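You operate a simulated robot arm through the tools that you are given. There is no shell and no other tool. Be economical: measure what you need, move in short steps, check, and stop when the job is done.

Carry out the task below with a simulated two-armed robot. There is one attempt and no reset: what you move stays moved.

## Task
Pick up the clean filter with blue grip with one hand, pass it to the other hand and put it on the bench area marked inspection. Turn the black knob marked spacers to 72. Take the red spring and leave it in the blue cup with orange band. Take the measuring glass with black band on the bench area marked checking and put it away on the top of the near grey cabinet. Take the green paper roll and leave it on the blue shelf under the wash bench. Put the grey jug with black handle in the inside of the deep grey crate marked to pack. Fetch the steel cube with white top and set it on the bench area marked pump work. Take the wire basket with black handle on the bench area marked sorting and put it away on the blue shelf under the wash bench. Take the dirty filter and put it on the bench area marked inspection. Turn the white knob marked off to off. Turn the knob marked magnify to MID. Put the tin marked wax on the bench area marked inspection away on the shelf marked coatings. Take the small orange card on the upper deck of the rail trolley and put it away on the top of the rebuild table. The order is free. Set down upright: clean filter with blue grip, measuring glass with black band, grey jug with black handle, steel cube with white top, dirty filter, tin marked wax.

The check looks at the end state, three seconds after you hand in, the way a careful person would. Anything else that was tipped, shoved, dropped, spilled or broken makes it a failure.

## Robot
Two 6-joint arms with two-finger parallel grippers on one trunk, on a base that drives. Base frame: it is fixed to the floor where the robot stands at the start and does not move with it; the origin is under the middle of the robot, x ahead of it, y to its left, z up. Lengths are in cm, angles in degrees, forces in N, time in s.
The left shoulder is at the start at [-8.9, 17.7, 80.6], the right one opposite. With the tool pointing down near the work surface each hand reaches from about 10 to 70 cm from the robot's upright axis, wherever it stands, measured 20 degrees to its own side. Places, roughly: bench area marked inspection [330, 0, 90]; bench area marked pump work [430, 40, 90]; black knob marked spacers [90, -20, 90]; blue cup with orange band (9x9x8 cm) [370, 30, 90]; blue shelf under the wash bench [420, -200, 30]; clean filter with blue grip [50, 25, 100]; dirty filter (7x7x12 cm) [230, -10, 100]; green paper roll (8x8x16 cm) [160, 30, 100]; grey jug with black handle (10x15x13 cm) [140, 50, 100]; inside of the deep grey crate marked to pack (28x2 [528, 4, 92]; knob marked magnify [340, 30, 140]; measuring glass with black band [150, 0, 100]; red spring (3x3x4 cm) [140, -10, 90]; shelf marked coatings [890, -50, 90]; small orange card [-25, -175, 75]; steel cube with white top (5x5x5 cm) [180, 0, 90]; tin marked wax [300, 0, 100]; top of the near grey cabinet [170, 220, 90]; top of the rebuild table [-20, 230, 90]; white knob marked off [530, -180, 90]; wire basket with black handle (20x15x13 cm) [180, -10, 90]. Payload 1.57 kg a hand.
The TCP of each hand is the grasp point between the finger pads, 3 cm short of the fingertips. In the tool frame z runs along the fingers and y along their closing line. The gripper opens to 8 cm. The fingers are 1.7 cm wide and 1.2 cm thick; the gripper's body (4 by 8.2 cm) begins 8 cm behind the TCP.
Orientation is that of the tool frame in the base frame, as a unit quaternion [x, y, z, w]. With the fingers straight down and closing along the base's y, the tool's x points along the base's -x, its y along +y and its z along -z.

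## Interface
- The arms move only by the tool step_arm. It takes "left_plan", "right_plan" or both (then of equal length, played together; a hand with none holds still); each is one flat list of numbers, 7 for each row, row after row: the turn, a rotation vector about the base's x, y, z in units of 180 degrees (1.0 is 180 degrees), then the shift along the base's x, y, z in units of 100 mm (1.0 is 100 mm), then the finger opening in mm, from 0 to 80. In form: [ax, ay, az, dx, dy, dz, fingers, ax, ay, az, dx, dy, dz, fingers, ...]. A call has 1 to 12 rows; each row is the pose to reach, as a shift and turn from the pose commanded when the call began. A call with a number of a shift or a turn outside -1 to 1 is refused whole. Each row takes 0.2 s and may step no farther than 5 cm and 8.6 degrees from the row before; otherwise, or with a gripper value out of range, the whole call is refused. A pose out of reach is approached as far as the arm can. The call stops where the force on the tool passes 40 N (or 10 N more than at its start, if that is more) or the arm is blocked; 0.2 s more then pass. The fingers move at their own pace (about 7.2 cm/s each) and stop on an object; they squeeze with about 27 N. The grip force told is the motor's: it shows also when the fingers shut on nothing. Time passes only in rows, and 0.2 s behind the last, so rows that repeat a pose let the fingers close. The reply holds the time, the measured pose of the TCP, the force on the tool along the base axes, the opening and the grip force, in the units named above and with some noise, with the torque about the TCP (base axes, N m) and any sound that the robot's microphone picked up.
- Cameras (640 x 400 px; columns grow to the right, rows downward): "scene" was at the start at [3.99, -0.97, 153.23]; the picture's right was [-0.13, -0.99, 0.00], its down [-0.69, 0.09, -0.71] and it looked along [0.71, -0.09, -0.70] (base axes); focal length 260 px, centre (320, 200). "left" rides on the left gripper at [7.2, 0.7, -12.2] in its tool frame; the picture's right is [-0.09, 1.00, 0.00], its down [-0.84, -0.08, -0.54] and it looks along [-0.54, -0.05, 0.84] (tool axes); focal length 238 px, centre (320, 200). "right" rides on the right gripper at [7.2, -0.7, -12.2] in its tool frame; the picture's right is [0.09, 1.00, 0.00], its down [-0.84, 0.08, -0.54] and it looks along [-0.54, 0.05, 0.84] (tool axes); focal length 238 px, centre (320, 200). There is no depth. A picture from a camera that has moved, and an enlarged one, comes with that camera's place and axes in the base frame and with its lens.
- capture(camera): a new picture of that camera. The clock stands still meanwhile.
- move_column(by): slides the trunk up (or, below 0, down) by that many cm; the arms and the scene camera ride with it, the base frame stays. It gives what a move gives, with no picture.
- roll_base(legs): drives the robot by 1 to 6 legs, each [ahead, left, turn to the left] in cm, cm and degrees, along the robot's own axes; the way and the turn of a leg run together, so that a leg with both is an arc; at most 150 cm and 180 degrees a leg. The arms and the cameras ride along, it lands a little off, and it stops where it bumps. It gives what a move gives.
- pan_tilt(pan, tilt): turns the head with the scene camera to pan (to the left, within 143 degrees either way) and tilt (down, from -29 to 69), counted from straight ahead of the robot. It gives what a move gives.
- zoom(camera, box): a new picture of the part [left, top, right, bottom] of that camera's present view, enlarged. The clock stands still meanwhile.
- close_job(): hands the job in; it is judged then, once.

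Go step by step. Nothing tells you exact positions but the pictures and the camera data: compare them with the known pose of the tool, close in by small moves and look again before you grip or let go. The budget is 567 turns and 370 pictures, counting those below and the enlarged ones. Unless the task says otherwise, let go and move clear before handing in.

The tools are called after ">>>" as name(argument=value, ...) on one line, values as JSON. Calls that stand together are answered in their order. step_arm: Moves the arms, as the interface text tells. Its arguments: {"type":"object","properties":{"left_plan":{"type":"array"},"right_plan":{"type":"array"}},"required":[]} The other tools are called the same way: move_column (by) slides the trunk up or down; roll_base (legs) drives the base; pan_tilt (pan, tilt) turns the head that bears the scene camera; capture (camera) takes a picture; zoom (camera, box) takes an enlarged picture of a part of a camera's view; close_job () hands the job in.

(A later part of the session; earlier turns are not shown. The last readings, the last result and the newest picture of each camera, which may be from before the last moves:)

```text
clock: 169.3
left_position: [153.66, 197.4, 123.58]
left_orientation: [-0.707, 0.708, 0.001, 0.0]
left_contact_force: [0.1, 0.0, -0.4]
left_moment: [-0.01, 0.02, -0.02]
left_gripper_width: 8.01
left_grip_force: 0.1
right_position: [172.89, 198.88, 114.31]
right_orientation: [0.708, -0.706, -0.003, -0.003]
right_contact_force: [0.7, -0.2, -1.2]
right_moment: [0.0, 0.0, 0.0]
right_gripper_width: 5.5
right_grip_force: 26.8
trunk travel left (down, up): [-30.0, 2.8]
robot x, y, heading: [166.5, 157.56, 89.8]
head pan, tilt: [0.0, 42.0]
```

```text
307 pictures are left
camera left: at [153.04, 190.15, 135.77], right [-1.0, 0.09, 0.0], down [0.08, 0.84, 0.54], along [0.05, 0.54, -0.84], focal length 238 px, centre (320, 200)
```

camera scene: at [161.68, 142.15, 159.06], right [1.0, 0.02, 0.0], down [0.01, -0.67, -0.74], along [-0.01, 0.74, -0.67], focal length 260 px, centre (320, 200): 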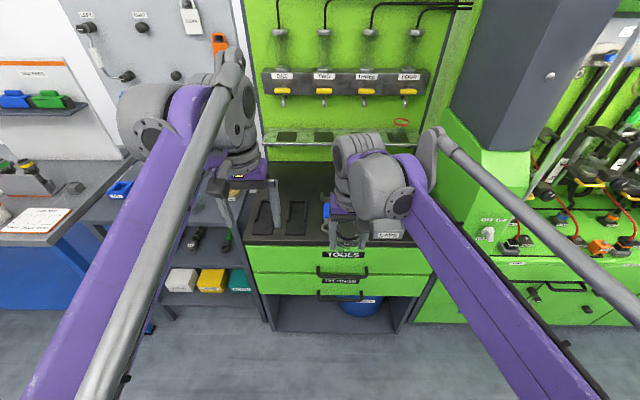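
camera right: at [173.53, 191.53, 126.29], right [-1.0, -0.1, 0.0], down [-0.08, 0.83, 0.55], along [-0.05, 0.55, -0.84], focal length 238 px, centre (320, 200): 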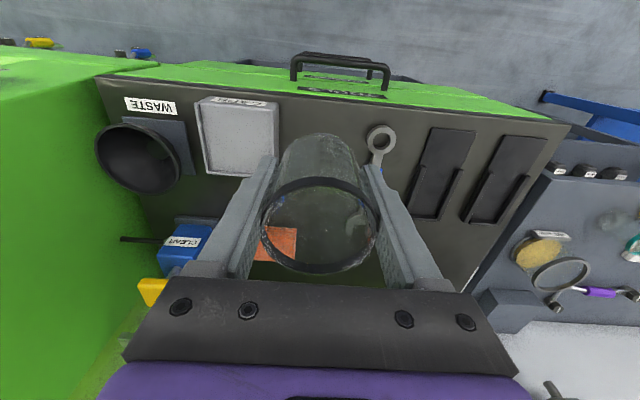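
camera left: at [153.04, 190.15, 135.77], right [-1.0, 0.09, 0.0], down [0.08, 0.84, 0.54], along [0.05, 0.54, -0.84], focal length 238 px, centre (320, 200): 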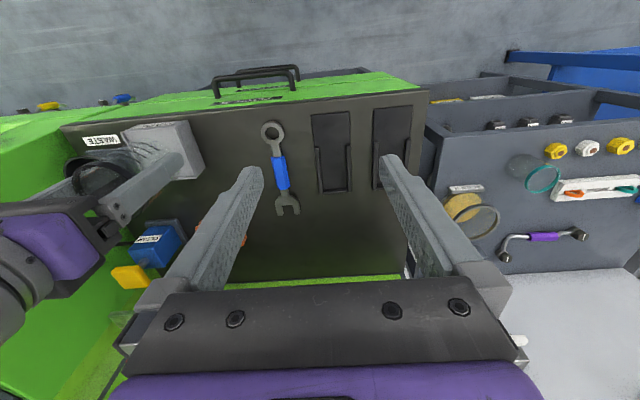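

Gap centre is x≈171.3. I move out 8.5 cm and begin lowering.

>>> step_arm(right_plan=[0, 0, 0, -0.08, 0.3, -0.3, 40, 0, 0, 0, -0.16, 0.6, -0.6, 40, 0, 0, 0, -0.16, 0.85, -0.9, 40, 0, 0, 0, -0.16, 0.85, -1.0, 40])

>>> capture(camera="right")

>>> zoom(camera="scene", box=[230, 140, 450, 270])

```text
clock: 170.3
left_position: [153.71, 197.34, 123.51]
left_orientation: [-0.707, 0.708, 0.001, 0.0]
left_contact_force: [0.3, -0.1, 0.3]
left_moment: [-0.04, -0.01, -0.01]
left_gripper_width: 8.0
left_grip_force: 0.0
right_position: [171.28, 207.5, 104.39]
right_orientation: [0.708, -0.706, -0.004, -0.003]
right_contact_force: [0.2, -0.7, -0.9]
right_moment: [-0.03, -0.01, -0.02]
right_gripper_width: 5.54
right_grip_force: 27.1
trunk travel left (down, up): [-30.0, 2.8]
robot x, y, heading: [166.73, 158.35, 89.8]
head pan, tilt: [0.0, 42.0]
```

```text
306 pictures are left
camera right: at [171.93, 200.06, 116.43], right [-1.0, -0.1, 0.0], down [-0.08, 0.83, 0.55], along [-0.05, 0.55, -0.84], focal length 238 px, centre (320, 200)
```

right: 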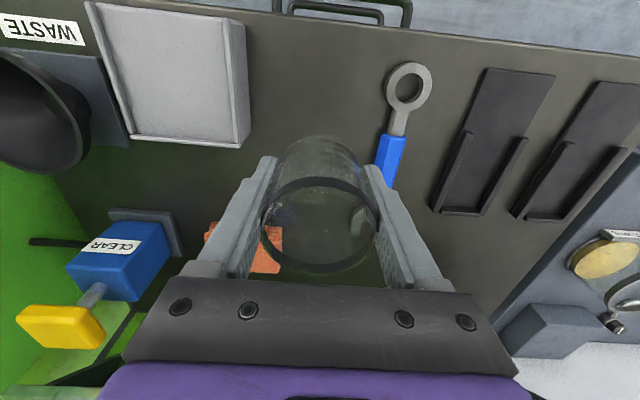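

```text
2.91 times, centred on (340, 205) of scene
camera zoom: at [166.53, 162.18, 159.05], right [1.0, 0.0, 0.0], down [0.0, -0.67, -0.74], along [0.0, 0.74, -0.67], focal length 757 px, centre (262, 186)
```

zoom: 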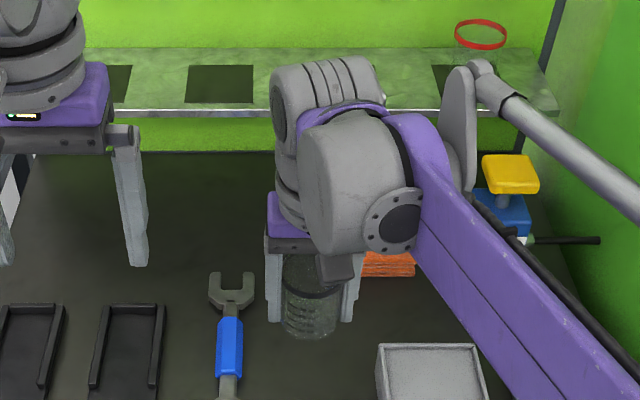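

I lower, slowly at the end.

>>> step_arm(right_plan=[0, 0, 0, 0.05, 0.1, -0.3, 40, 0, 0, 0, 0.05, 0.1, -0.55, 40, 0, 0, 0, 0.05, 0.1, -0.75, 40, 0, 0, 0, 0.05, 0.1, -0.85, 40, 0, 0, 0, 0.05, 0.1, -0.9, 40, 0, 0, 0, 0.05, 0.1, -0.94, 40, 0, 0, 0, 0.05, 0.1, -0.98, 40, 0, 0, 0, 0.05, 0.1, -1.0, 40])

>>> zoom(camera="scene", box=[230, 140, 450, 270])

```text
clock: 172.1
left_position: [153.65, 197.38, 123.56]
left_orientation: [-0.707, 0.707, 0.001, 0.0]
left_contact_force: [0.5, -0.6, 0.3]
left_moment: [-0.02, -0.01, 0.0]
left_gripper_width: 7.99
left_grip_force: 0.0
right_position: [171.65, 208.57, 94.36]
right_orientation: [0.708, -0.706, -0.003, -0.003]
right_contact_force: [0.3, 0.7, 0.0]
right_moment: [0.01, 0.02, 0.0]
right_gripper_width: 5.53
right_grip_force: 26.8
trunk travel left (down, up): [-30.0, 2.8]
robot x, y, heading: [166.73, 158.25, 90.1]
head pan, tilt: [0.0, 42.0]
```

```text
2.91 times, centred on (340, 205) of scene
camera zoom: at [166.53, 162.26, 159.06], right [1.0, 0.0, 0.0], down [0.0, -0.67, -0.74], along [0.0, 0.74, -0.67], focal length 757 px, centre (262, 186)
```

zoom: 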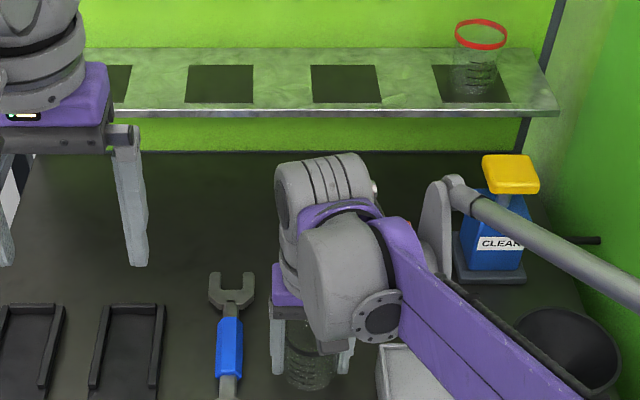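

No contact yet, so I keep lowering in small steps.

>>> step_arm(right_plan=[0, 0, 0, 0, 0, -0.04, 40, 0, 0, 0, 0, 0, -0.08, 40, 0, 0, 0, 0, 0, -0.12, 40, 0, 0, 0, 0, 0, -0.16, 40, 0, 0, 0, 0, 0, -0.2, 40, 0, 0, 0, 0, 0, -0.24, 40, 0, 0, 0, 0, 0, -0.28, 40])

```text
clock: 173.0
left_position: [153.73, 197.05, 123.59]
left_orientation: [-0.706, 0.708, 0.001, 0.001]
left_contact_force: [0.5, 0.4, -0.1]
left_moment: [0.0, 0.03, 0.0]
left_gripper_width: 7.99
left_grip_force: 0.2
right_position: [171.81, 208.4, 93.58]
right_orientation: [0.709, -0.705, -0.003, -0.004]
right_contact_force: [0.9, -0.1, 30.2]
right_moment: [-0.1, 0.1, 0.01]
right_gripper_width: 5.5
right_grip_force: 27.1
trunk travel left (down, up): [-30.0, 2.8]
robot x, y, heading: [166.46, 157.79, 90.0]
head pan, tilt: [0.0, 42.0]
stopped in row 4 (right hand): the force on the tool passed its limit at 47 N (the readings are from after the stop); the commanded pose is now the measured one
```

Contact at 93.6. I open and rise straight up.

>>> step_arm(right_plan=[0, 0, 0, 0, 0, 0.01, 60, 0, 0, 0, 0, 0, 0.01, 75, 0, 0, 0, 0, 0, 0.01, 75, 0, 0, 0, 0, 0, 0.3, 75, 0, 0, 0, 0, 0, 0.6, 75, 0, 0, 0, 0, 0, 1.0, 75])

>>> capture(camera="right")

>>> step_arm(right_plan=[0, 0, 0, 0, -0.2, 0.4, 80, 0, 0, 0, 0, -0.5, 0.7, 80, 0, 0, 0, 0, -0.8, 1.0, 80])

>>> zoom(camera="scene", box=[230, 140, 450, 270])

```text
clock: 174.4
left_position: [153.65, 197.2, 123.58]
left_orientation: [-0.707, 0.708, 0.0, 0.0]
left_contact_force: [0.0, -0.8, 0.0]
left_moment: [0.0, 0.02, 0.0]
left_gripper_width: 8.0
left_grip_force: 0.0
right_position: [171.58, 208.63, 103.35]
right_orientation: [0.708, -0.706, -0.005, -0.004]
right_contact_force: [-0.2, -0.2, -0.1]
right_moment: [-0.02, 0.01, -0.01]
right_gripper_width: 7.51
right_grip_force: 0.0
trunk travel left (down, up): [-30.0, 2.8]
robot x, y, heading: [166.71, 157.94, 90.0]
head pan, tilt: [0.0, 42.0]
```

```text
303 pictures are left
camera right: at [172.28, 201.16, 115.32], right [-1.0, -0.1, 0.0], down [-0.08, 0.83, 0.55], along [-0.05, 0.55, -0.83], focal length 238 px, centre (320, 200)
```

right: 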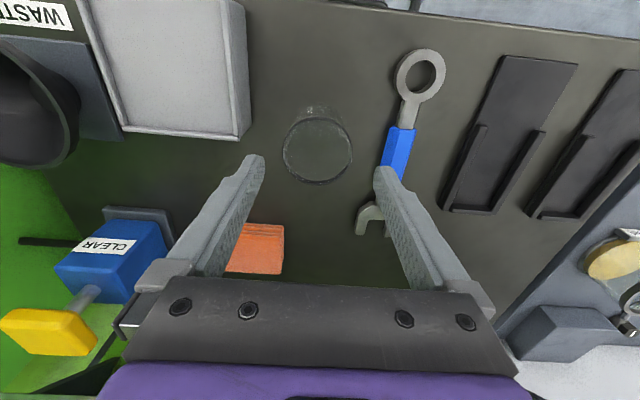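

```text
clock: 175.2
left_position: [153.65, 197.23, 123.52]
left_orientation: [-0.706, 0.708, -0.001, 0.0]
left_contact_force: [0.9, 0.0, -0.1]
left_moment: [0.04, 0.03, -0.01]
left_gripper_width: 7.99
left_grip_force: 0.0
right_position: [171.75, 200.35, 113.68]
right_orientation: [0.708, -0.706, -0.003, -0.004]
right_contact_force: [0.2, 0.0, -0.6]
right_moment: [0.02, 0.04, 0.04]
right_gripper_width: 8.02
right_grip_force: 0.0
trunk travel left (down, up): [-30.0, 2.8]
robot x, y, heading: [166.3, 158.12, 89.8]
head pan, tilt: [0.0, 42.0]
```

```text
2.91 times, centred on (340, 205) of scene
camera zoom: at [166.55, 162.13, 159.06], right [1.0, 0.0, 0.0], down [0.0, -0.67, -0.74], along [0.0, 0.74, -0.67], focal length 757 px, centre (262, 186)
```

zoom: 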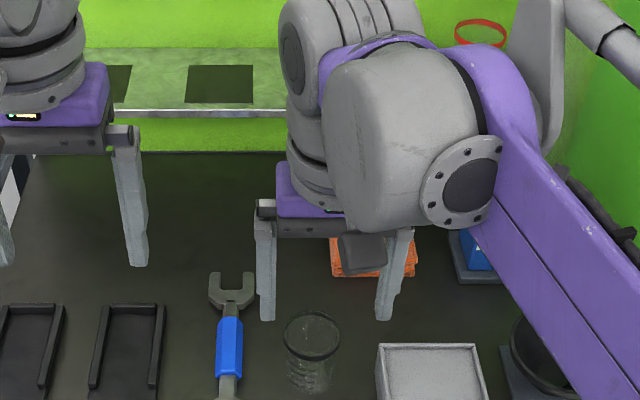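

The glass stands upright on the cabinet. Next: turn to the bench for the jug and paper roll.

>>> roll_base(legs=[[-30, 0, 0], [0, 0, 180]])

>>> pan_tilt(pan=0, tilt=45)

>>> capture(camera="scene")

```text
clock: 184.5
left_position: [178.5, 88.71, 123.66]
left_orientation: [0.716, 0.698, 0.001, 0.0]
left_contact_force: [0.5, 0.5, 0.5]
left_moment: [-0.03, -0.02, 0.02]
left_gripper_width: 8.01
left_grip_force: 0.0
right_position: [160.41, 85.95, 113.53]
right_orientation: [0.713, 0.701, -0.003, 0.004]
right_contact_force: [1.0, 0.3, -0.1]
right_moment: [0.01, 0.01, 0.0]
right_gripper_width: 8.0
right_grip_force: 0.0
trunk travel left (down, up): [-30.0, 2.8]
robot x, y, heading: [166.89, 128.38, -91.1]
head pan, tilt: [0.0, 42.0]
```

```text
clock: 185.1
left_position: [178.63, 88.81, 123.57]
left_orientation: [0.715, 0.699, 0.0, 0.0]
left_contact_force: [0.1, 0.1, -0.2]
left_moment: [0.01, -0.02, 0.02]
left_gripper_width: 8.0
left_grip_force: 0.1
right_position: [160.39, 85.94, 113.6]
right_orientation: [0.712, 0.702, -0.004, 0.003]
right_contact_force: [0.7, -0.3, -0.5]
right_moment: [-0.01, 0.03, 0.01]
right_gripper_width: 8.03
right_grip_force: 0.1
trunk travel left (down, up): [-30.0, 2.8]
robot x, y, heading: [166.44, 128.52, -91.6]
head pan, tilt: [0.0, 45.0]
```

```text
301 pictures are left
camera scene: at [166.35, 124.49, 158.63], right [-1.0, 0.02, 0.0], down [0.02, 0.71, -0.71], along [-0.02, -0.71, -0.71], focal length 260 px, centre (320, 200)
```

scene: 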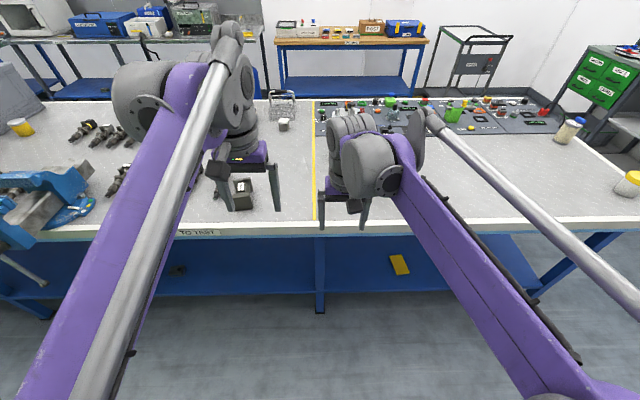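

I shift right (−x) and forward to see jug and roll.

>>> roll_base(legs=[[10, 20, 1.5]])

>>> capture(camera="right")

>>> capture(camera="scene")

```text
clock: 187.5
left_position: [199.37, 79.08, 123.63]
left_orientation: [0.705, 0.71, 0.0, -0.001]
left_contact_force: [0.0, 0.6, 0.4]
left_moment: [0.01, 0.01, 0.03]
left_gripper_width: 8.0
left_grip_force: 0.0
right_position: [181.47, 75.66, 113.59]
right_orientation: [0.704, 0.711, -0.003, 0.004]
right_contact_force: [0.5, -0.3, -0.1]
right_moment: [0.01, 0.0, -0.03]
right_gripper_width: 8.03
right_grip_force: 0.1
trunk travel left (down, up): [-30.0, 2.8]
robot x, y, heading: [185.99, 118.35, -89.3]
head pan, tilt: [0.0, 45.0]
```

```text
300 pictures are left
camera right: at [180.69, 82.86, 125.59], right [0.99, 0.1, 0.0], down [0.09, -0.83, 0.55], along [0.06, -0.55, -0.83], focal length 238 px, centre (320, 200)
```

right: 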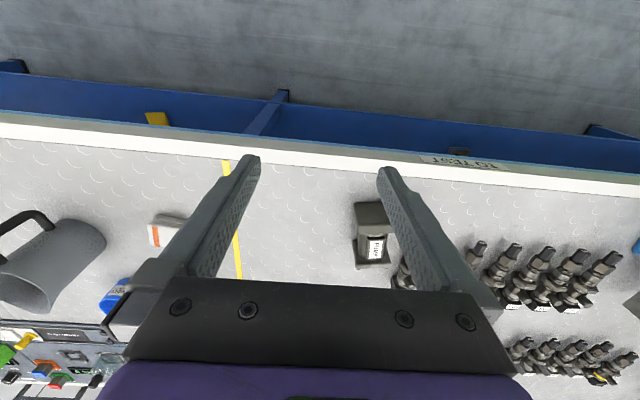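

```text
299 pictures are left
camera scene: at [186.17, 114.32, 158.62], right [-1.0, -0.01, 0.0], down [-0.01, 0.71, -0.71], along [0.01, -0.71, -0.71], focal length 260 px, centre (320, 200)
```

scene: 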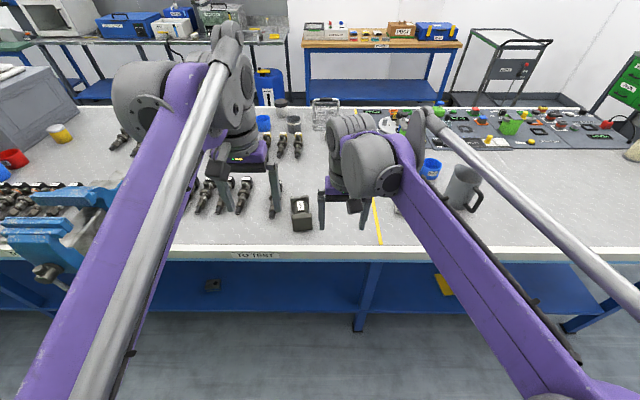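

I moved the wrong way laterally, so I shift right 32 cm now. The jug is at about (137, 46).

>>> roll_base(legs=[[0, -33, 0]])

>>> capture(camera="right")

>>> capture(camera="left")

```text
clock: 191.0
left_position: [166.47, 78.78, 123.61]
left_orientation: [0.703, 0.712, -0.001, 0.0]
left_contact_force: [0.4, -0.5, 0.4]
left_moment: [0.03, 0.04, 0.01]
left_gripper_width: 8.0
left_grip_force: 0.0
right_position: [148.29, 75.28, 113.57]
right_orientation: [0.701, 0.713, -0.004, 0.003]
right_contact_force: [0.3, 0.5, 0.4]
right_moment: [-0.03, 0.0, 0.02]
right_gripper_width: 8.0
right_grip_force: 0.0
trunk travel left (down, up): [-30.0, 2.8]
robot x, y, heading: [153.12, 117.81, -89.3]
head pan, tilt: [0.0, 45.0]
```

```text
298 pictures are left
camera right: at [147.59, 82.48, 125.59], right [0.99, 0.11, 0.0], down [0.09, -0.83, 0.55], along [0.06, -0.55, -0.83], focal length 238 px, centre (320, 200)
```

right: 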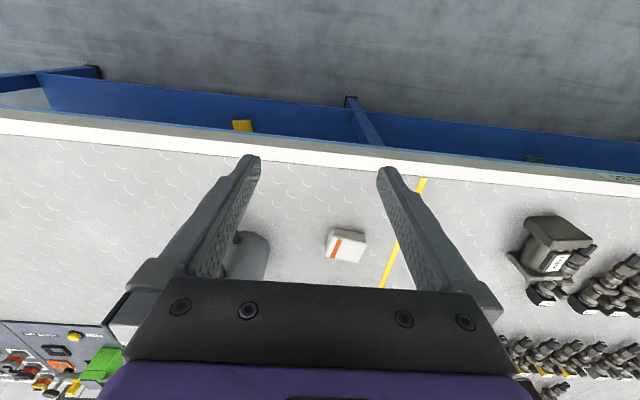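

```text
297 pictures are left
camera left: at [166.96, 85.97, 135.79], right [1.0, -0.08, 0.0], down [-0.07, -0.84, 0.54], along [-0.04, -0.54, -0.84], focal length 238 px, centre (320, 200)
```

left: 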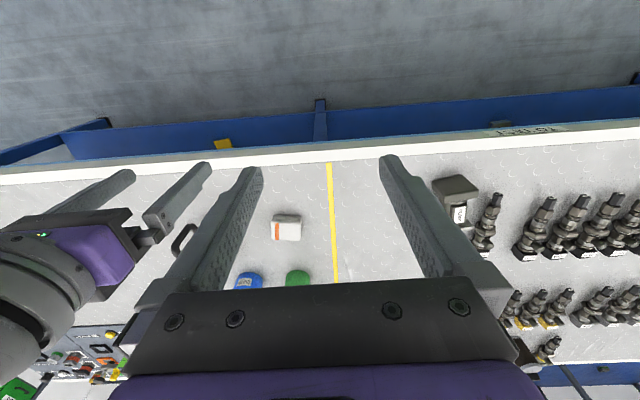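

>>> capture(camera="scene")

>>> zoom(camera="scene", box=[310, 120, 450, 230])

```text
296 pictures are left
camera scene: at [152.86, 113.97, 158.62], right [-1.0, -0.01, 0.0], down [-0.01, 0.71, -0.71], along [0.01, -0.71, -0.71], focal length 260 px, centre (320, 200)
```

scene: 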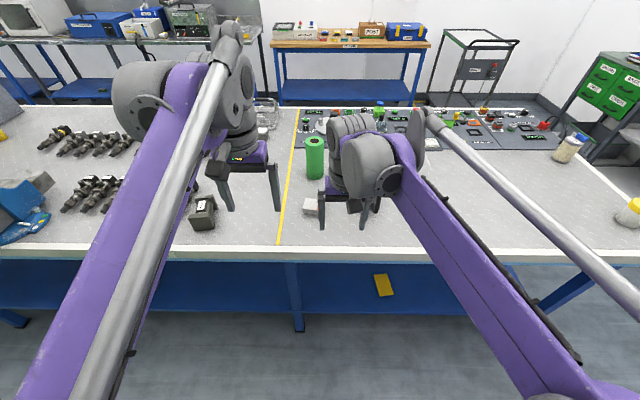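

```text
3.64 times, centred on (380, 175) of scene
camera zoom: at [152.86, 113.97, 158.62], right [-1.0, -0.01, 0.0], down [-0.01, 0.71, -0.71], along [0.01, -0.71, -0.71], focal length 946 px, centre (102, 291)
```

zoom: 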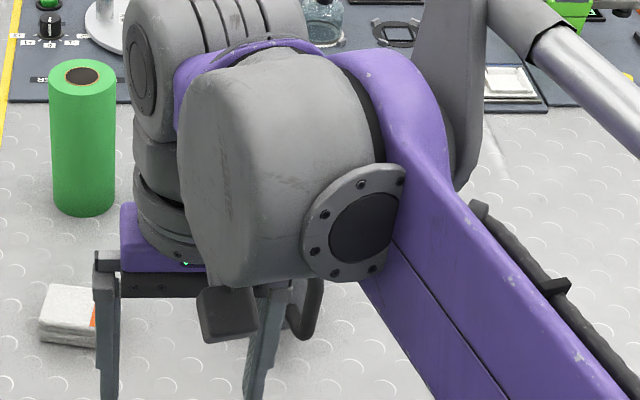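

The roll is about 7.2 cm thick at (154, 33). I advance 18 cm and look at the jug with the right camera.

>>> roll_base(legs=[[18, 0, 0]])

>>> step_arm(right_plan=[0, 0, 0, -0.4, 0, 0, 80, 0, 0, 0, -0.8, 0, 0, 80, 0, 0, 0, -1.0, 0, 0, 80])

>>> capture(camera="right")

>>> capture(camera="scene")

```text
clock: 192.5
left_position: [166.7, 60.73, 123.6]
left_orientation: [0.703, 0.711, 0.0, 0.0]
left_contact_force: [1.0, 0.2, 0.1]
left_moment: [0.04, -0.02, -0.04]
left_gripper_width: 8.0
left_grip_force: 0.0
right_position: [148.64, 57.27, 113.37]
right_orientation: [0.701, 0.713, -0.003, 0.004]
right_contact_force: [0.5, -1.5, -0.2]
right_moment: [0.01, 0.02, 0.02]
right_gripper_width: 8.0
right_grip_force: 0.1
trunk travel left (down, up): [-30.0, 2.8]
robot x, y, heading: [153.18, 100.18, -89.6]
head pan, tilt: [0.0, 45.0]
```

```text
clock: 193.3
left_position: [166.61, 60.73, 123.66]
left_orientation: [0.702, 0.713, 0.0, 0.0]
left_contact_force: [0.3, 0.0, 0.1]
left_moment: [0.0, -0.03, -0.03]
left_gripper_width: 8.0
left_grip_force: 0.0
right_position: [138.6, 57.3, 113.57]
right_orientation: [0.7, 0.714, -0.004, 0.004]
right_contact_force: [-1.0, -0.2, 0.3]
right_moment: [0.0, -0.02, 0.0]
right_gripper_width: 7.98
right_grip_force: 0.1
trunk travel left (down, up): [-30.0, 2.8]
robot x, y, heading: [153.51, 99.67, -89.1]
head pan, tilt: [0.0, 45.0]
```

```text
294 pictures are left
camera right: at [137.81, 64.51, 125.66], right [0.99, 0.11, 0.0], down [0.09, -0.83, 0.55], along [0.06, -0.55, -0.83], focal length 238 px, centre (320, 200)
```

right: 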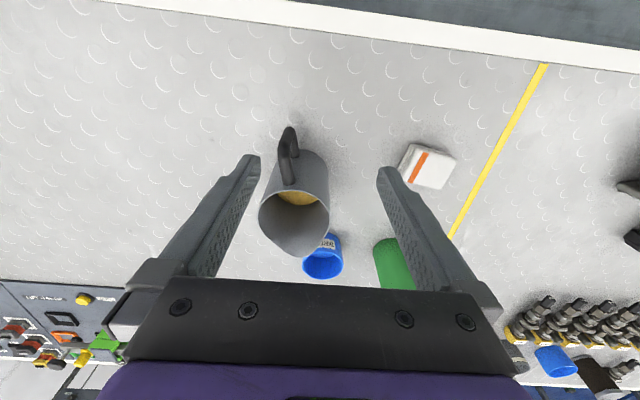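

```text
293 pictures are left
camera scene: at [153.09, 95.98, 158.62], right [-1.0, -0.01, 0.0], down [-0.01, 0.71, -0.71], along [0.01, -0.71, -0.71], focal length 260 px, centre (320, 200)
```

scene: 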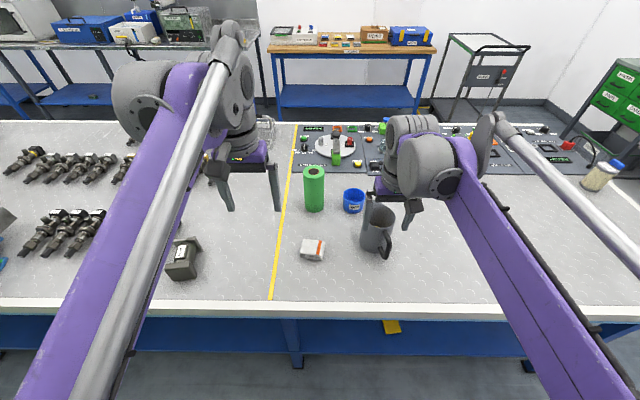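

The jug holds some yellow liquid, so I must keep it level. I'll grip its wall from above with one finger inside. Zoom for its exact geometry.

>>> zoom(camera="scene", box=[340, 175, 440, 265])

>>> zoom(camera="right", box=[240, 110, 360, 270])

```text
4.44 times, centred on (390, 220) of scene
camera zoom: at [153.09, 95.98, 158.62], right [-1.0, -0.01, 0.0], down [-0.01, 0.71, -0.71], along [0.01, -0.71, -0.71], focal length 1156 px, centre (9, 111)
```

zoom: 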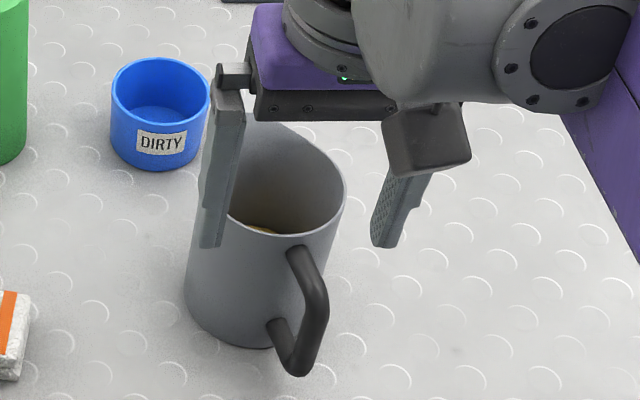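

```text
2.50 times, centred on (300, 190) of right
camera zoom: at [137.81, 64.51, 125.66], right [0.99, 0.11, 0.0], down [0.09, -0.83, 0.55], along [0.06, -0.55, -0.83], focal length 596 px, centre (370, 225)
```

zoom: 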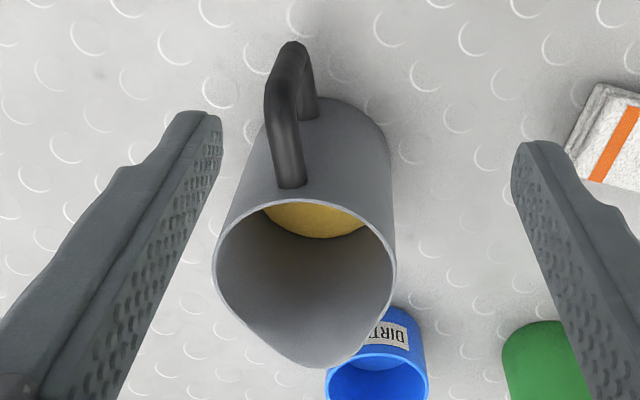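

Jug rim spans x 132–141 at y≈46, z≈102.5. I'll grip the +x wall at (141, 45.8).

>>> step_arm(right_plan=[0, 0, 0, 0.1, -0.4, 0, 45, 0, 0, 0, 0.2, -0.8, 0, 42, 0, 0, 0, 0.25, -1.0, -0.1, 42, 0, 0, 0, 0.25, -1.0, -0.1, 42])

>>> capture(camera="right")

>>> zoom(camera="scene", box=[320, 145, 440, 265])

```text
clock: 194.3
left_position: [166.59, 60.7, 123.64]
left_orientation: [0.703, 0.712, 0.0, -0.001]
left_contact_force: [-0.3, 0.8, -0.6]
left_moment: [-0.02, -0.03, 0.01]
left_gripper_width: 8.0
left_grip_force: 0.0
right_position: [141.3, 47.26, 112.6]
right_orientation: [0.701, 0.713, -0.004, 0.004]
right_contact_force: [0.0, -0.5, -0.5]
right_moment: [-0.01, -0.04, -0.06]
right_gripper_width: 4.18
right_grip_force: 0.1
trunk travel left (down, up): [-30.0, 2.8]
robot x, y, heading: [153.13, 99.7, -89.3]
head pan, tilt: [0.0, 45.0]
```

```text
290 pictures are left
camera right: at [140.42, 54.48, 124.61], right [0.99, 0.11, 0.0], down [0.09, -0.83, 0.55], along [0.06, -0.55, -0.83], focal length 238 px, centre (320, 200)
```

right: 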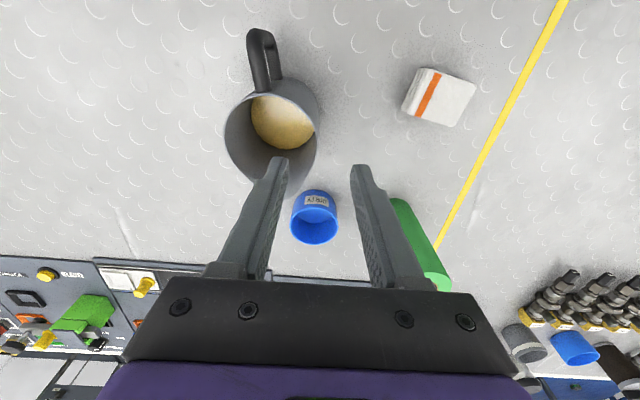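

```text
3.33 times, centred on (380, 205) of scene
camera zoom: at [153.1, 95.99, 158.62], right [-1.0, -0.01, 0.0], down [-0.01, 0.71, -0.71], along [0.01, -0.71, -0.71], focal length 867 px, centre (120, 183)
```

zoom: 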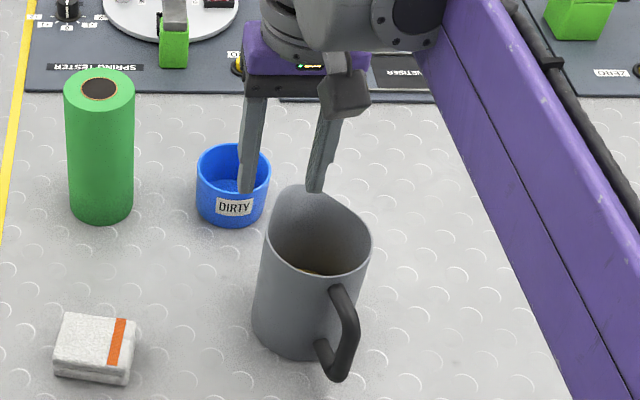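

Fingers would straddle the +x wall. I go to y≈46.3 and start down.

>>> step_arm(right_plan=[0, 0, 0, -0.02, -0.1, -0.3, 42, 0, 0, 0, -0.02, -0.1, -0.6, 42, 0, 0, 0, -0.02, -0.1, -0.68, 42])

>>> capture(camera="right")

>>> zoom(camera="scene", box=[320, 145, 440, 265])

```text
clock: 195.1
left_position: [166.56, 60.84, 123.63]
left_orientation: [0.703, 0.711, 0.0, 0.0]
left_contact_force: [0.1, -0.4, 0.8]
left_moment: [-0.03, 0.01, 0.0]
left_gripper_width: 8.0
left_grip_force: 0.1
right_position: [140.97, 46.19, 105.78]
right_orientation: [0.701, 0.714, -0.004, 0.004]
right_contact_force: [0.0, -1.0, -0.2]
right_moment: [0.0, -0.03, -0.02]
right_gripper_width: 4.16
right_grip_force: 0.0
trunk travel left (down, up): [-30.0, 2.8]
robot x, y, heading: [153.17, 99.53, -89.1]
head pan, tilt: [0.0, 45.0]
```

```text
288 pictures are left
camera right: at [140.13, 53.54, 117.86], right [0.99, 0.11, 0.0], down [0.09, -0.83, 0.55], along [0.06, -0.55, -0.83], focal length 238 px, centre (320, 200)
```

right: 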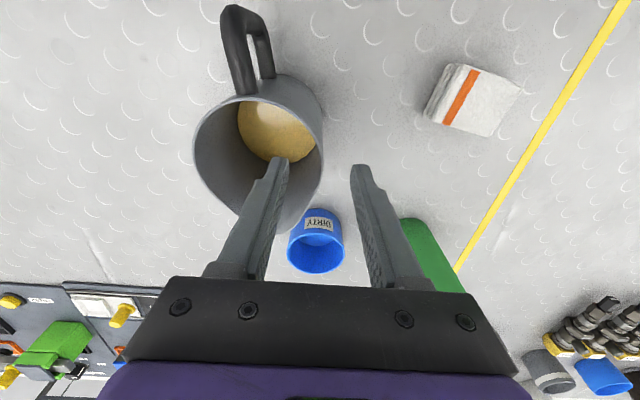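

```text
3.33 times, centred on (380, 205) of scene
camera zoom: at [153.11, 95.96, 158.62], right [-1.0, -0.01, 0.0], down [-0.01, 0.71, -0.71], along [0.01, -0.71, -0.71], focal length 867 px, centre (120, 183)
```

zoom: 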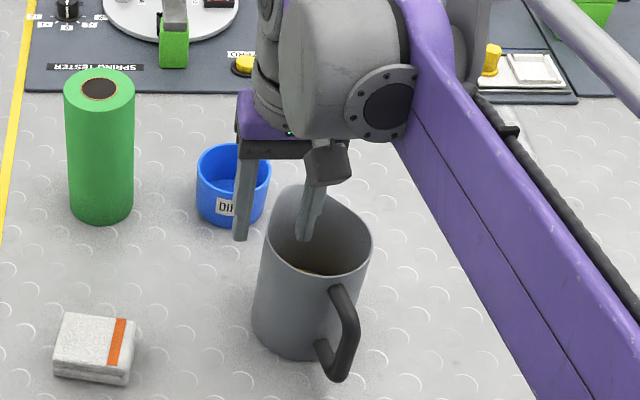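

Alignment good; I lower to z≈99.5 and close on the wall.

>>> step_arm(right_plan=[0, 0, 0, 0, 0.06, -0.3, 42, 0, 0, 0, 0, 0.06, -0.63, 42, 0, 0, 0, 0, 0.06, -0.63, 20, 0, 0, 0, 0, 0.06, -0.63, 0, 0, 0, 0, 0, 0.06, -0.63, 0])

>>> capture(camera="right")

```text
clock: 196.3
left_position: [166.61, 60.76, 123.62]
left_orientation: [0.702, 0.712, 0.0, 0.0]
left_contact_force: [0.0, -0.2, 0.1]
left_moment: [-0.02, 0.0, -0.01]
left_gripper_width: 7.99
left_grip_force: 0.1
right_position: [140.68, 46.96, 99.41]
right_orientation: [0.701, 0.713, -0.003, 0.003]
right_contact_force: [-2.7, -0.7, 0.0]
right_moment: [0.02, 0.21, 0.18]
right_gripper_width: 0.55
right_grip_force: 26.0
trunk travel left (down, up): [-30.0, 2.8]
robot x, y, heading: [153.52, 99.8, -89.1]
head pan, tilt: [0.0, 45.0]
```

```text
286 pictures are left
camera right: at [139.98, 54.14, 111.48], right [0.99, 0.11, 0.0], down [0.09, -0.83, 0.55], along [0.06, -0.55, -0.83], focal length 238 px, centre (320, 200)
```

right: 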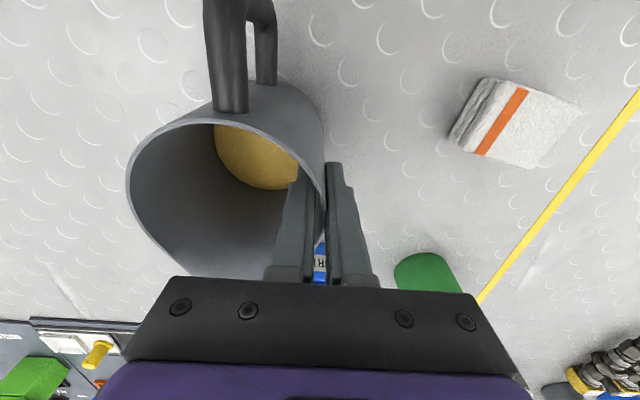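

Wall gripped. I lift 3 cm and check for tilt.

>>> step_arm(right_plan=[0, 0, 0, 0, 0, 0.08, 0, 0, 0, 0, 0, 0, 0.16, 0, 0, 0, 0, 0, 0, 0.3, 0, 0, 0, 0, 0, 0, 0.3, 0])

>>> capture(camera="right")

>>> zoom(camera="scene", box=[320, 145, 440, 265])

```text
clock: 197.3
left_position: [166.59, 60.75, 123.64]
left_orientation: [0.703, 0.711, 0.0, 0.0]
left_contact_force: [-0.1, 0.4, -0.2]
left_moment: [-0.03, 0.05, 0.01]
left_gripper_width: 7.99
left_grip_force: 0.0
right_position: [140.93, 46.99, 102.36]
right_orientation: [0.7, 0.714, -0.003, 0.004]
right_contact_force: [0.3, -0.5, -3.2]
right_moment: [-0.07, -0.1, -0.04]
right_gripper_width: 0.54
right_grip_force: 25.4
trunk travel left (down, up): [-30.0, 2.8]
robot x, y, heading: [153.3, 100.05, -89.1]
head pan, tilt: [0.0, 45.0]
```

```text
285 pictures are left
camera right: at [140.1, 54.11, 114.43], right [0.99, 0.11, 0.0], down [0.09, -0.83, 0.55], along [0.06, -0.55, -0.83], focal length 238 px, centre (320, 200)
```

right: 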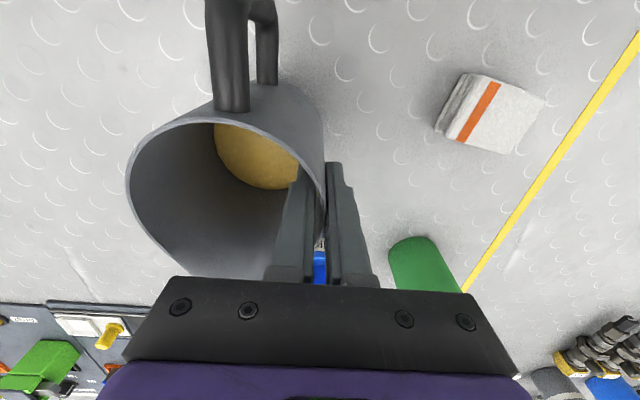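

```text
3.33 times, centred on (380, 205) of scene
camera zoom: at [153.09, 95.94, 158.62], right [-1.0, -0.01, 0.0], down [-0.01, 0.71, -0.71], along [0.01, -0.71, -0.71], focal length 867 px, centre (120, 183)
```

zoom: 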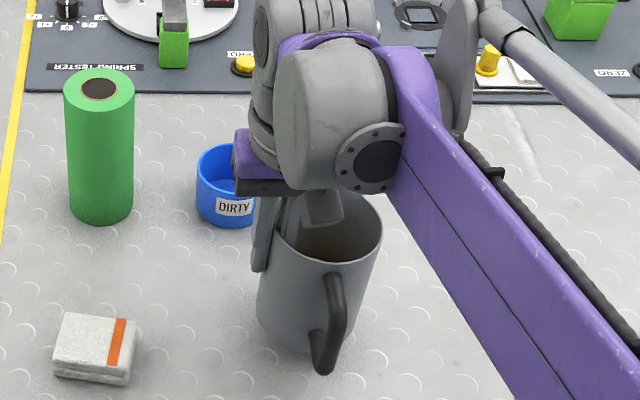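

The jug is light (≈0.3 kg) and level. I raise and retract it, then reposition the base for the left hand to take the roll.

>>> step_arm(right_plan=[0, 0, 0, 0, 0, 0.4, 0, 0, 0, 0, 0, 0, 0.8, 0, 0, 0, 0, 0, 0.3, 1.0, 0, 0, 0, 0, 0, 0.7, 1.0, 0, 0, 0, 0, 0, 1.0, 1.0, 0])

>>> step_arm(right_plan=[0, 0, 0, -0.3, 0, 0.2, 0, 0, 0, 0, -0.6, 0, 0.3, 0])

>>> roll_base(legs=[[10, -7, -0.7]])

>>> capture(camera="left")

>>> capture(camera="scene")

```text
clock: 198.5
left_position: [166.61, 60.81, 123.68]
left_orientation: [0.703, 0.711, 0.0, 0.001]
left_contact_force: [-0.5, 0.1, -0.6]
left_moment: [0.01, 0.01, 0.0]
left_gripper_width: 8.01
left_grip_force: 0.0
right_position: [141.05, 57.22, 112.45]
right_orientation: [0.701, 0.713, -0.004, 0.003]
right_contact_force: [0.1, -0.8, -2.9]
right_moment: [-0.03, -0.11, -0.04]
right_gripper_width: 0.54
right_grip_force: 25.3
trunk travel left (down, up): [-30.0, 2.8]
robot x, y, heading: [153.46, 99.82, -89.3]
head pan, tilt: [0.0, 45.0]
```

```text
clock: 199.1
left_position: [166.56, 60.71, 123.59]
left_orientation: [0.702, 0.712, 0.0, 0.0]
left_contact_force: [-0.4, -0.1, -0.1]
left_moment: [0.01, 0.0, -0.01]
left_gripper_width: 8.01
left_grip_force: 0.1
right_position: [134.81, 56.77, 115.3]
right_orientation: [0.701, 0.714, -0.004, 0.004]
right_contact_force: [0.0, 1.7, -2.9]
right_moment: [-0.01, -0.1, 0.0]
right_gripper_width: 0.52
right_grip_force: 25.6
trunk travel left (down, up): [-30.0, 2.8]
robot x, y, heading: [153.05, 99.83, -89.4]
head pan, tilt: [0.0, 45.0]
```

```text
clock: 200.4
left_position: [159.35, 50.64, 123.74]
left_orientation: [0.706, 0.708, 0.0, 0.0]
left_contact_force: [0.0, -0.4, -0.2]
left_moment: [0.02, 0.03, 0.02]
left_gripper_width: 8.0
left_grip_force: 0.1
right_position: [127.54, 47.07, 115.23]
right_orientation: [0.705, 0.71, -0.003, 0.004]
right_contact_force: [-0.6, -0.4, -2.9]
right_moment: [-0.05, -0.07, -0.01]
right_gripper_width: 0.55
right_grip_force: 25.6
trunk travel left (down, up): [-30.0, 2.8]
robot x, y, heading: [146.0, 89.71, -90.4]
head pan, tilt: [0.0, 45.0]
```

```text
283 pictures are left
camera left: at [160.06, 57.9, 135.78], right [1.0, -0.09, 0.0], down [-0.08, -0.84, 0.54], along [-0.05, -0.54, -0.84], focal length 238 px, centre (320, 200)
```

left: 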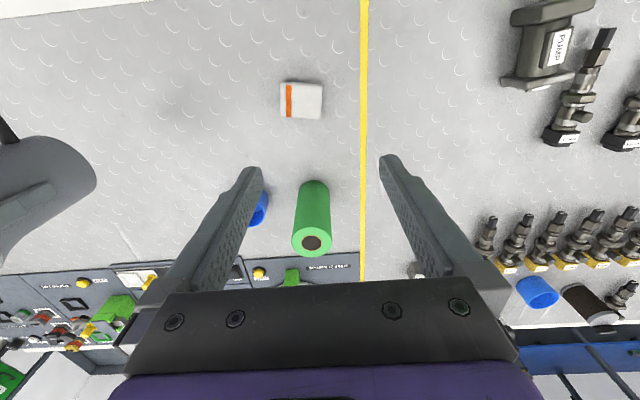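

```text
282 pictures are left
camera scene: at [146.29, 86.03, 158.61], right [-1.0, 0.0, 0.0], down [0.0, 0.71, -0.71], along [0.0, -0.71, -0.71], focal length 260 px, centre (320, 200)
```

scene: 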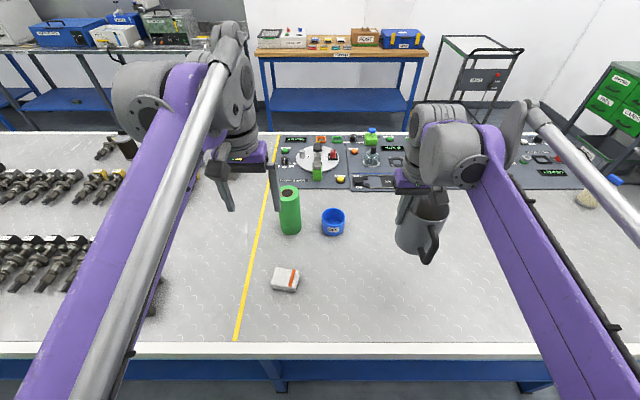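

Roll axis at (156.1, 30). I move the left hand above it.

>>> step_arm(left_plan=[0, 0, 0, -0.1, -0.4, -0.1, 80, 0, 0, 0, -0.2, -0.8, -0.3, 80, 0, 0, 0, -0.32, -1.0, -0.6, 80])

>>> step_arm(left_plan=[0, 0, 0, 0, -0.4, 0, 80, 0, 0, 0, 0, -0.8, 0, 80, 0, 0, 0, 0, -1.0, 0, 80])

>>> capture(camera="left")

```text
clock: 201.2
left_position: [156.28, 40.51, 117.71]
left_orientation: [0.707, 0.707, 0.0, 0.0]
left_contact_force: [-0.7, -1.0, 0.3]
left_moment: [0.0, 0.0, 0.01]
left_gripper_width: 8.01
left_grip_force: 0.2
right_position: [127.54, 46.94, 115.35]
right_orientation: [0.705, 0.71, -0.004, 0.004]
right_contact_force: [-0.6, 0.0, -2.5]
right_moment: [-0.03, -0.13, 0.02]
right_gripper_width: 0.56
right_grip_force: 25.8
trunk travel left (down, up): [-30.0, 2.8]
robot x, y, heading: [146.63, 89.58, -89.8]
head pan, tilt: [0.0, 45.0]
```

```text
clock: 202.0
left_position: [156.18, 31.49, 117.82]
left_orientation: [0.707, 0.708, 0.001, 0.0]
left_contact_force: [-0.1, 0.4, 0.0]
left_moment: [-0.02, 0.02, -0.01]
left_gripper_width: 8.02
left_grip_force: 0.1
left hand out of reach, approached as far as the arm can: row 3
right_position: [127.58, 47.17, 115.36]
right_orientation: [0.705, 0.709, -0.004, 0.003]
right_contact_force: [1.3, 0.5, -2.4]
right_moment: [-0.08, -0.1, -0.03]
right_gripper_width: 0.54
right_grip_force: 25.2
trunk travel left (down, up): [-30.0, 2.8]
robot x, y, heading: [146.29, 89.43, -89.9]
head pan, tilt: [0.0, 45.0]
```

```text
281 pictures are left
camera left: at [156.86, 38.85, 129.97], right [1.0, -0.09, 0.0], down [-0.08, -0.84, 0.54], along [-0.05, -0.54, -0.84], focal length 238 px, centre (320, 200)
```

left: 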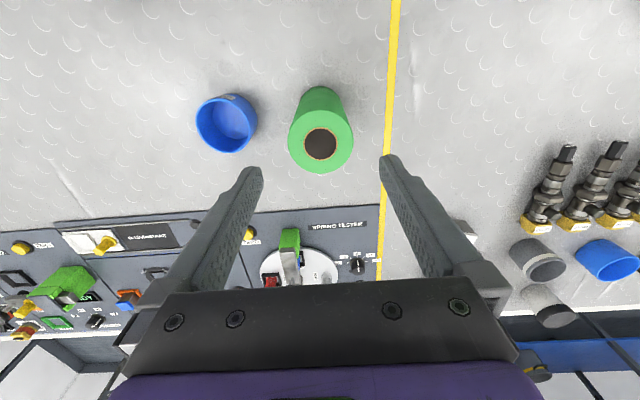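

Nearly aligned; roll diameter ≈6.9. I descend with correction.

>>> step_arm(left_plan=[0, 0, 0, 0, -0.05, -0.3, 80, 0, 0, 0, 0, -0.13, -0.6, 80, 0, 0, 0, 0, -0.13, -0.7, 80, 0, 0, 0, 0, -0.13, -0.7, 80])

>>> capture(camera="left")

```text
clock: 203.0
left_position: [156.15, 30.43, 110.6]
left_orientation: [0.707, 0.707, 0.0, 0.0]
left_contact_force: [0.0, 0.3, -0.7]
left_moment: [-0.01, -0.02, 0.01]
left_gripper_width: 8.02
left_grip_force: 0.2
right_position: [127.49, 47.0, 115.34]
right_orientation: [0.705, 0.709, -0.004, 0.004]
right_contact_force: [-0.1, 0.4, -3.7]
right_moment: [-0.08, -0.14, -0.02]
right_gripper_width: 0.52
right_grip_force: 25.3
trunk travel left (down, up): [-30.0, 2.8]
robot x, y, heading: [146.23, 89.99, -90.1]
head pan, tilt: [0.0, 45.0]
```

```text
280 pictures are left
camera left: at [156.83, 37.52, 122.81], right [1.0, -0.09, 0.0], down [-0.08, -0.84, 0.54], along [-0.05, -0.54, -0.84], focal length 238 px, centre (320, 200)
```

left: 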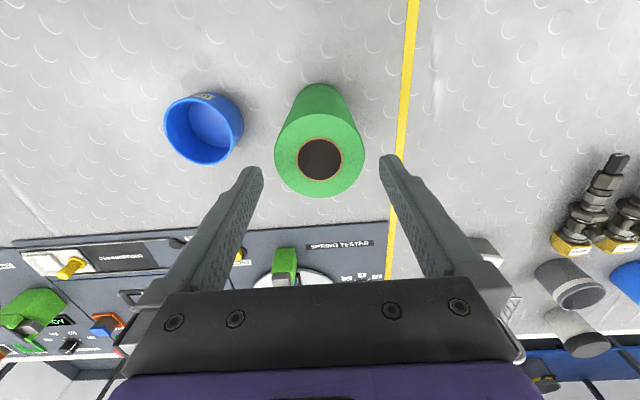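

Centred. I lower 7.5 cm and close.

>>> step_arm(left_plan=[0, 0, 0, 0, -0.02, -0.25, 80, 0, 0, 0, 0, -0.02, -0.5, 80, 0, 0, 0, 0, -0.02, -0.77, 80, 0, 0, 0, 0, -0.02, -0.77, 60, 0, 0, 0, 0, -0.02, -0.77, 40, 0, 0, 0, 0, -0.02, -0.77, 40])

>>> capture(camera="left")

```text
clock: 204.4
left_position: [156.17, 29.95, 102.91]
left_orientation: [0.707, 0.708, 0.0, 0.001]
left_contact_force: [-1.6, 0.4, -0.6]
left_moment: [0.01, 0.21, 0.0]
left_gripper_width: 6.91
left_grip_force: 26.5
right_position: [127.55, 47.05, 115.28]
right_orientation: [0.705, 0.71, -0.004, 0.004]
right_contact_force: [-1.1, -0.2, -2.6]
right_moment: [-0.07, -0.11, 0.02]
right_gripper_width: 0.54
right_grip_force: 25.6
trunk travel left (down, up): [-30.0, 2.8]
robot x, y, heading: [146.23, 89.79, -89.8]
head pan, tilt: [0.0, 45.0]
```

```text
279 pictures are left
camera left: at [156.89, 37.3, 115.08], right [1.0, -0.09, 0.0], down [-0.08, -0.84, 0.54], along [-0.05, -0.54, -0.84], focal length 238 px, centre (320, 200)
```

left: 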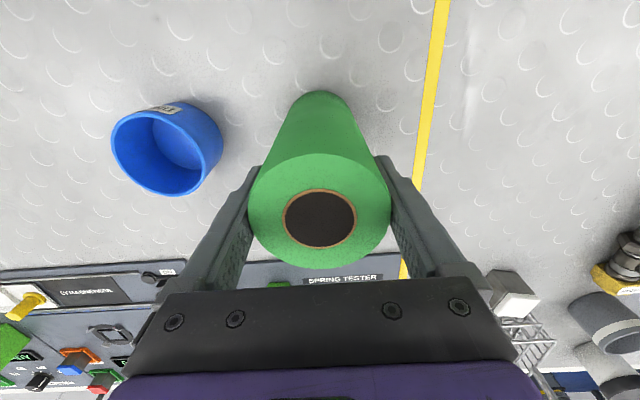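

Roll gripped at 6.9 cm. Lift and retract it.

>>> step_arm(left_plan=[0, 0, 0, 0, 0, 0.3, 40, 0, 0, 0, 0, 0, 0.6, 40, 0, 0, 0, 0, 0.2, 0.8, 40, 0, 0, 0, 0, 0.6, 1.0, 40, 0, 0, 0, 0, 1.0, 1.0, 40])

>>> step_arm(left_plan=[0, 0, 0, 0.2, 0.4, 0.2, 40, 0, 0, 0, 0.4, 0.7, 0.4, 40, 0, 0, 0, 0.5, 1.0, 0.6, 40])

>>> roll_base(legs=[[-40, 0, 0]])

>>> pan_tilt(pan=75, tilt=25)

>>> capture(camera="scene")

```text
clock: 205.6
left_position: [155.89, 40.01, 112.89]
left_orientation: [0.706, 0.708, 0.0, 0.0]
left_contact_force: [-0.1, 0.3, -1.8]
left_moment: [-0.02, -0.03, -0.03]
left_gripper_width: 6.92
left_grip_force: 27.0
right_position: [127.65, 47.11, 115.38]
right_orientation: [0.705, 0.709, -0.004, 0.004]
right_contact_force: [0.1, -0.6, -3.2]
right_moment: [-0.06, -0.11, 0.04]
right_gripper_width: 0.55
right_grip_force: 25.6
trunk travel left (down, up): [-30.0, 2.8]
robot x, y, heading: [146.2, 89.86, -89.9]
head pan, tilt: [0.0, 45.0]
```

```text
clock: 206.4
left_position: [161.04, 50.29, 119.1]
left_orientation: [0.707, 0.708, 0.0, 0.0]
left_contact_force: [-0.2, -0.1, -2.9]
left_moment: [-0.04, -0.03, 0.0]
left_gripper_width: 6.92
left_grip_force: 26.9
right_position: [127.57, 47.15, 115.3]
right_orientation: [0.704, 0.71, -0.004, 0.004]
right_contact_force: [-1.0, 0.5, -2.5]
right_moment: [-0.07, -0.12, 0.01]
right_gripper_width: 0.54
right_grip_force: 25.8
trunk travel left (down, up): [-30.0, 2.8]
robot x, y, heading: [146.35, 89.86, -90.1]
head pan, tilt: [0.0, 45.0]
```

```text
clock: 208.9
left_position: [160.79, 90.29, 118.85]
left_orientation: [0.71, 0.704, 0.0, 0.0]
left_contact_force: [-0.6, -0.8, -2.0]
left_moment: [-0.01, 0.03, -0.02]
left_gripper_width: 6.94
left_grip_force: 27.1
right_position: [127.42, 87.56, 115.33]
right_orientation: [0.708, 0.707, -0.003, 0.004]
right_contact_force: [-0.2, -0.6, -3.5]
right_moment: [-0.06, -0.11, 0.0]
right_gripper_width: 0.54
right_grip_force: 25.1
trunk travel left (down, up): [-30.0, 2.8]
robot x, y, heading: [146.53, 130.59, -90.5]
head pan, tilt: [0.0, 45.0]
```

```text
clock: 210.4
left_position: [160.73, 90.49, 119.01]
left_orientation: [0.71, 0.705, -0.001, 0.0]
left_contact_force: [0.5, 0.7, -2.1]
left_moment: [0.0, 0.0, 0.0]
left_gripper_width: 6.92
left_grip_force: 27.0
right_position: [127.21, 87.67, 115.26]
right_orientation: [0.708, 0.707, -0.004, 0.004]
right_contact_force: [0.6, 0.0, -2.9]
right_moment: [-0.06, -0.14, 0.03]
right_gripper_width: 0.53
right_grip_force: 25.8
trunk travel left (down, up): [-30.0, 2.8]
robot x, y, heading: [146.4, 130.23, -90.3]
head pan, tilt: [75.0, 25.0]
```

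```text
278 pictures are left
camera scene: at [155.24, 132.04, 161.68], right [-0.27, -0.96, 0.0], down [-0.41, 0.11, -0.91], along [0.87, -0.24, -0.42], focal length 260 px, centre (320, 200)
```

scene: 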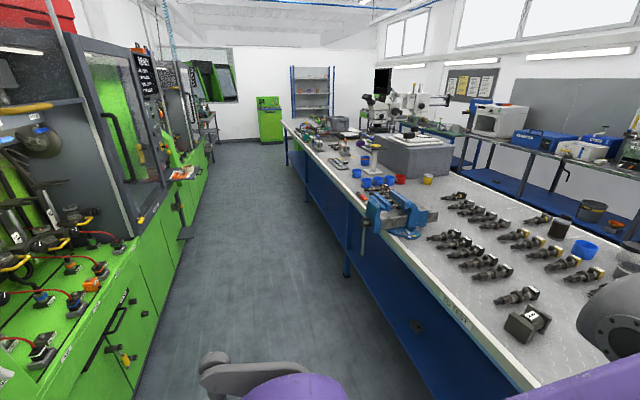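

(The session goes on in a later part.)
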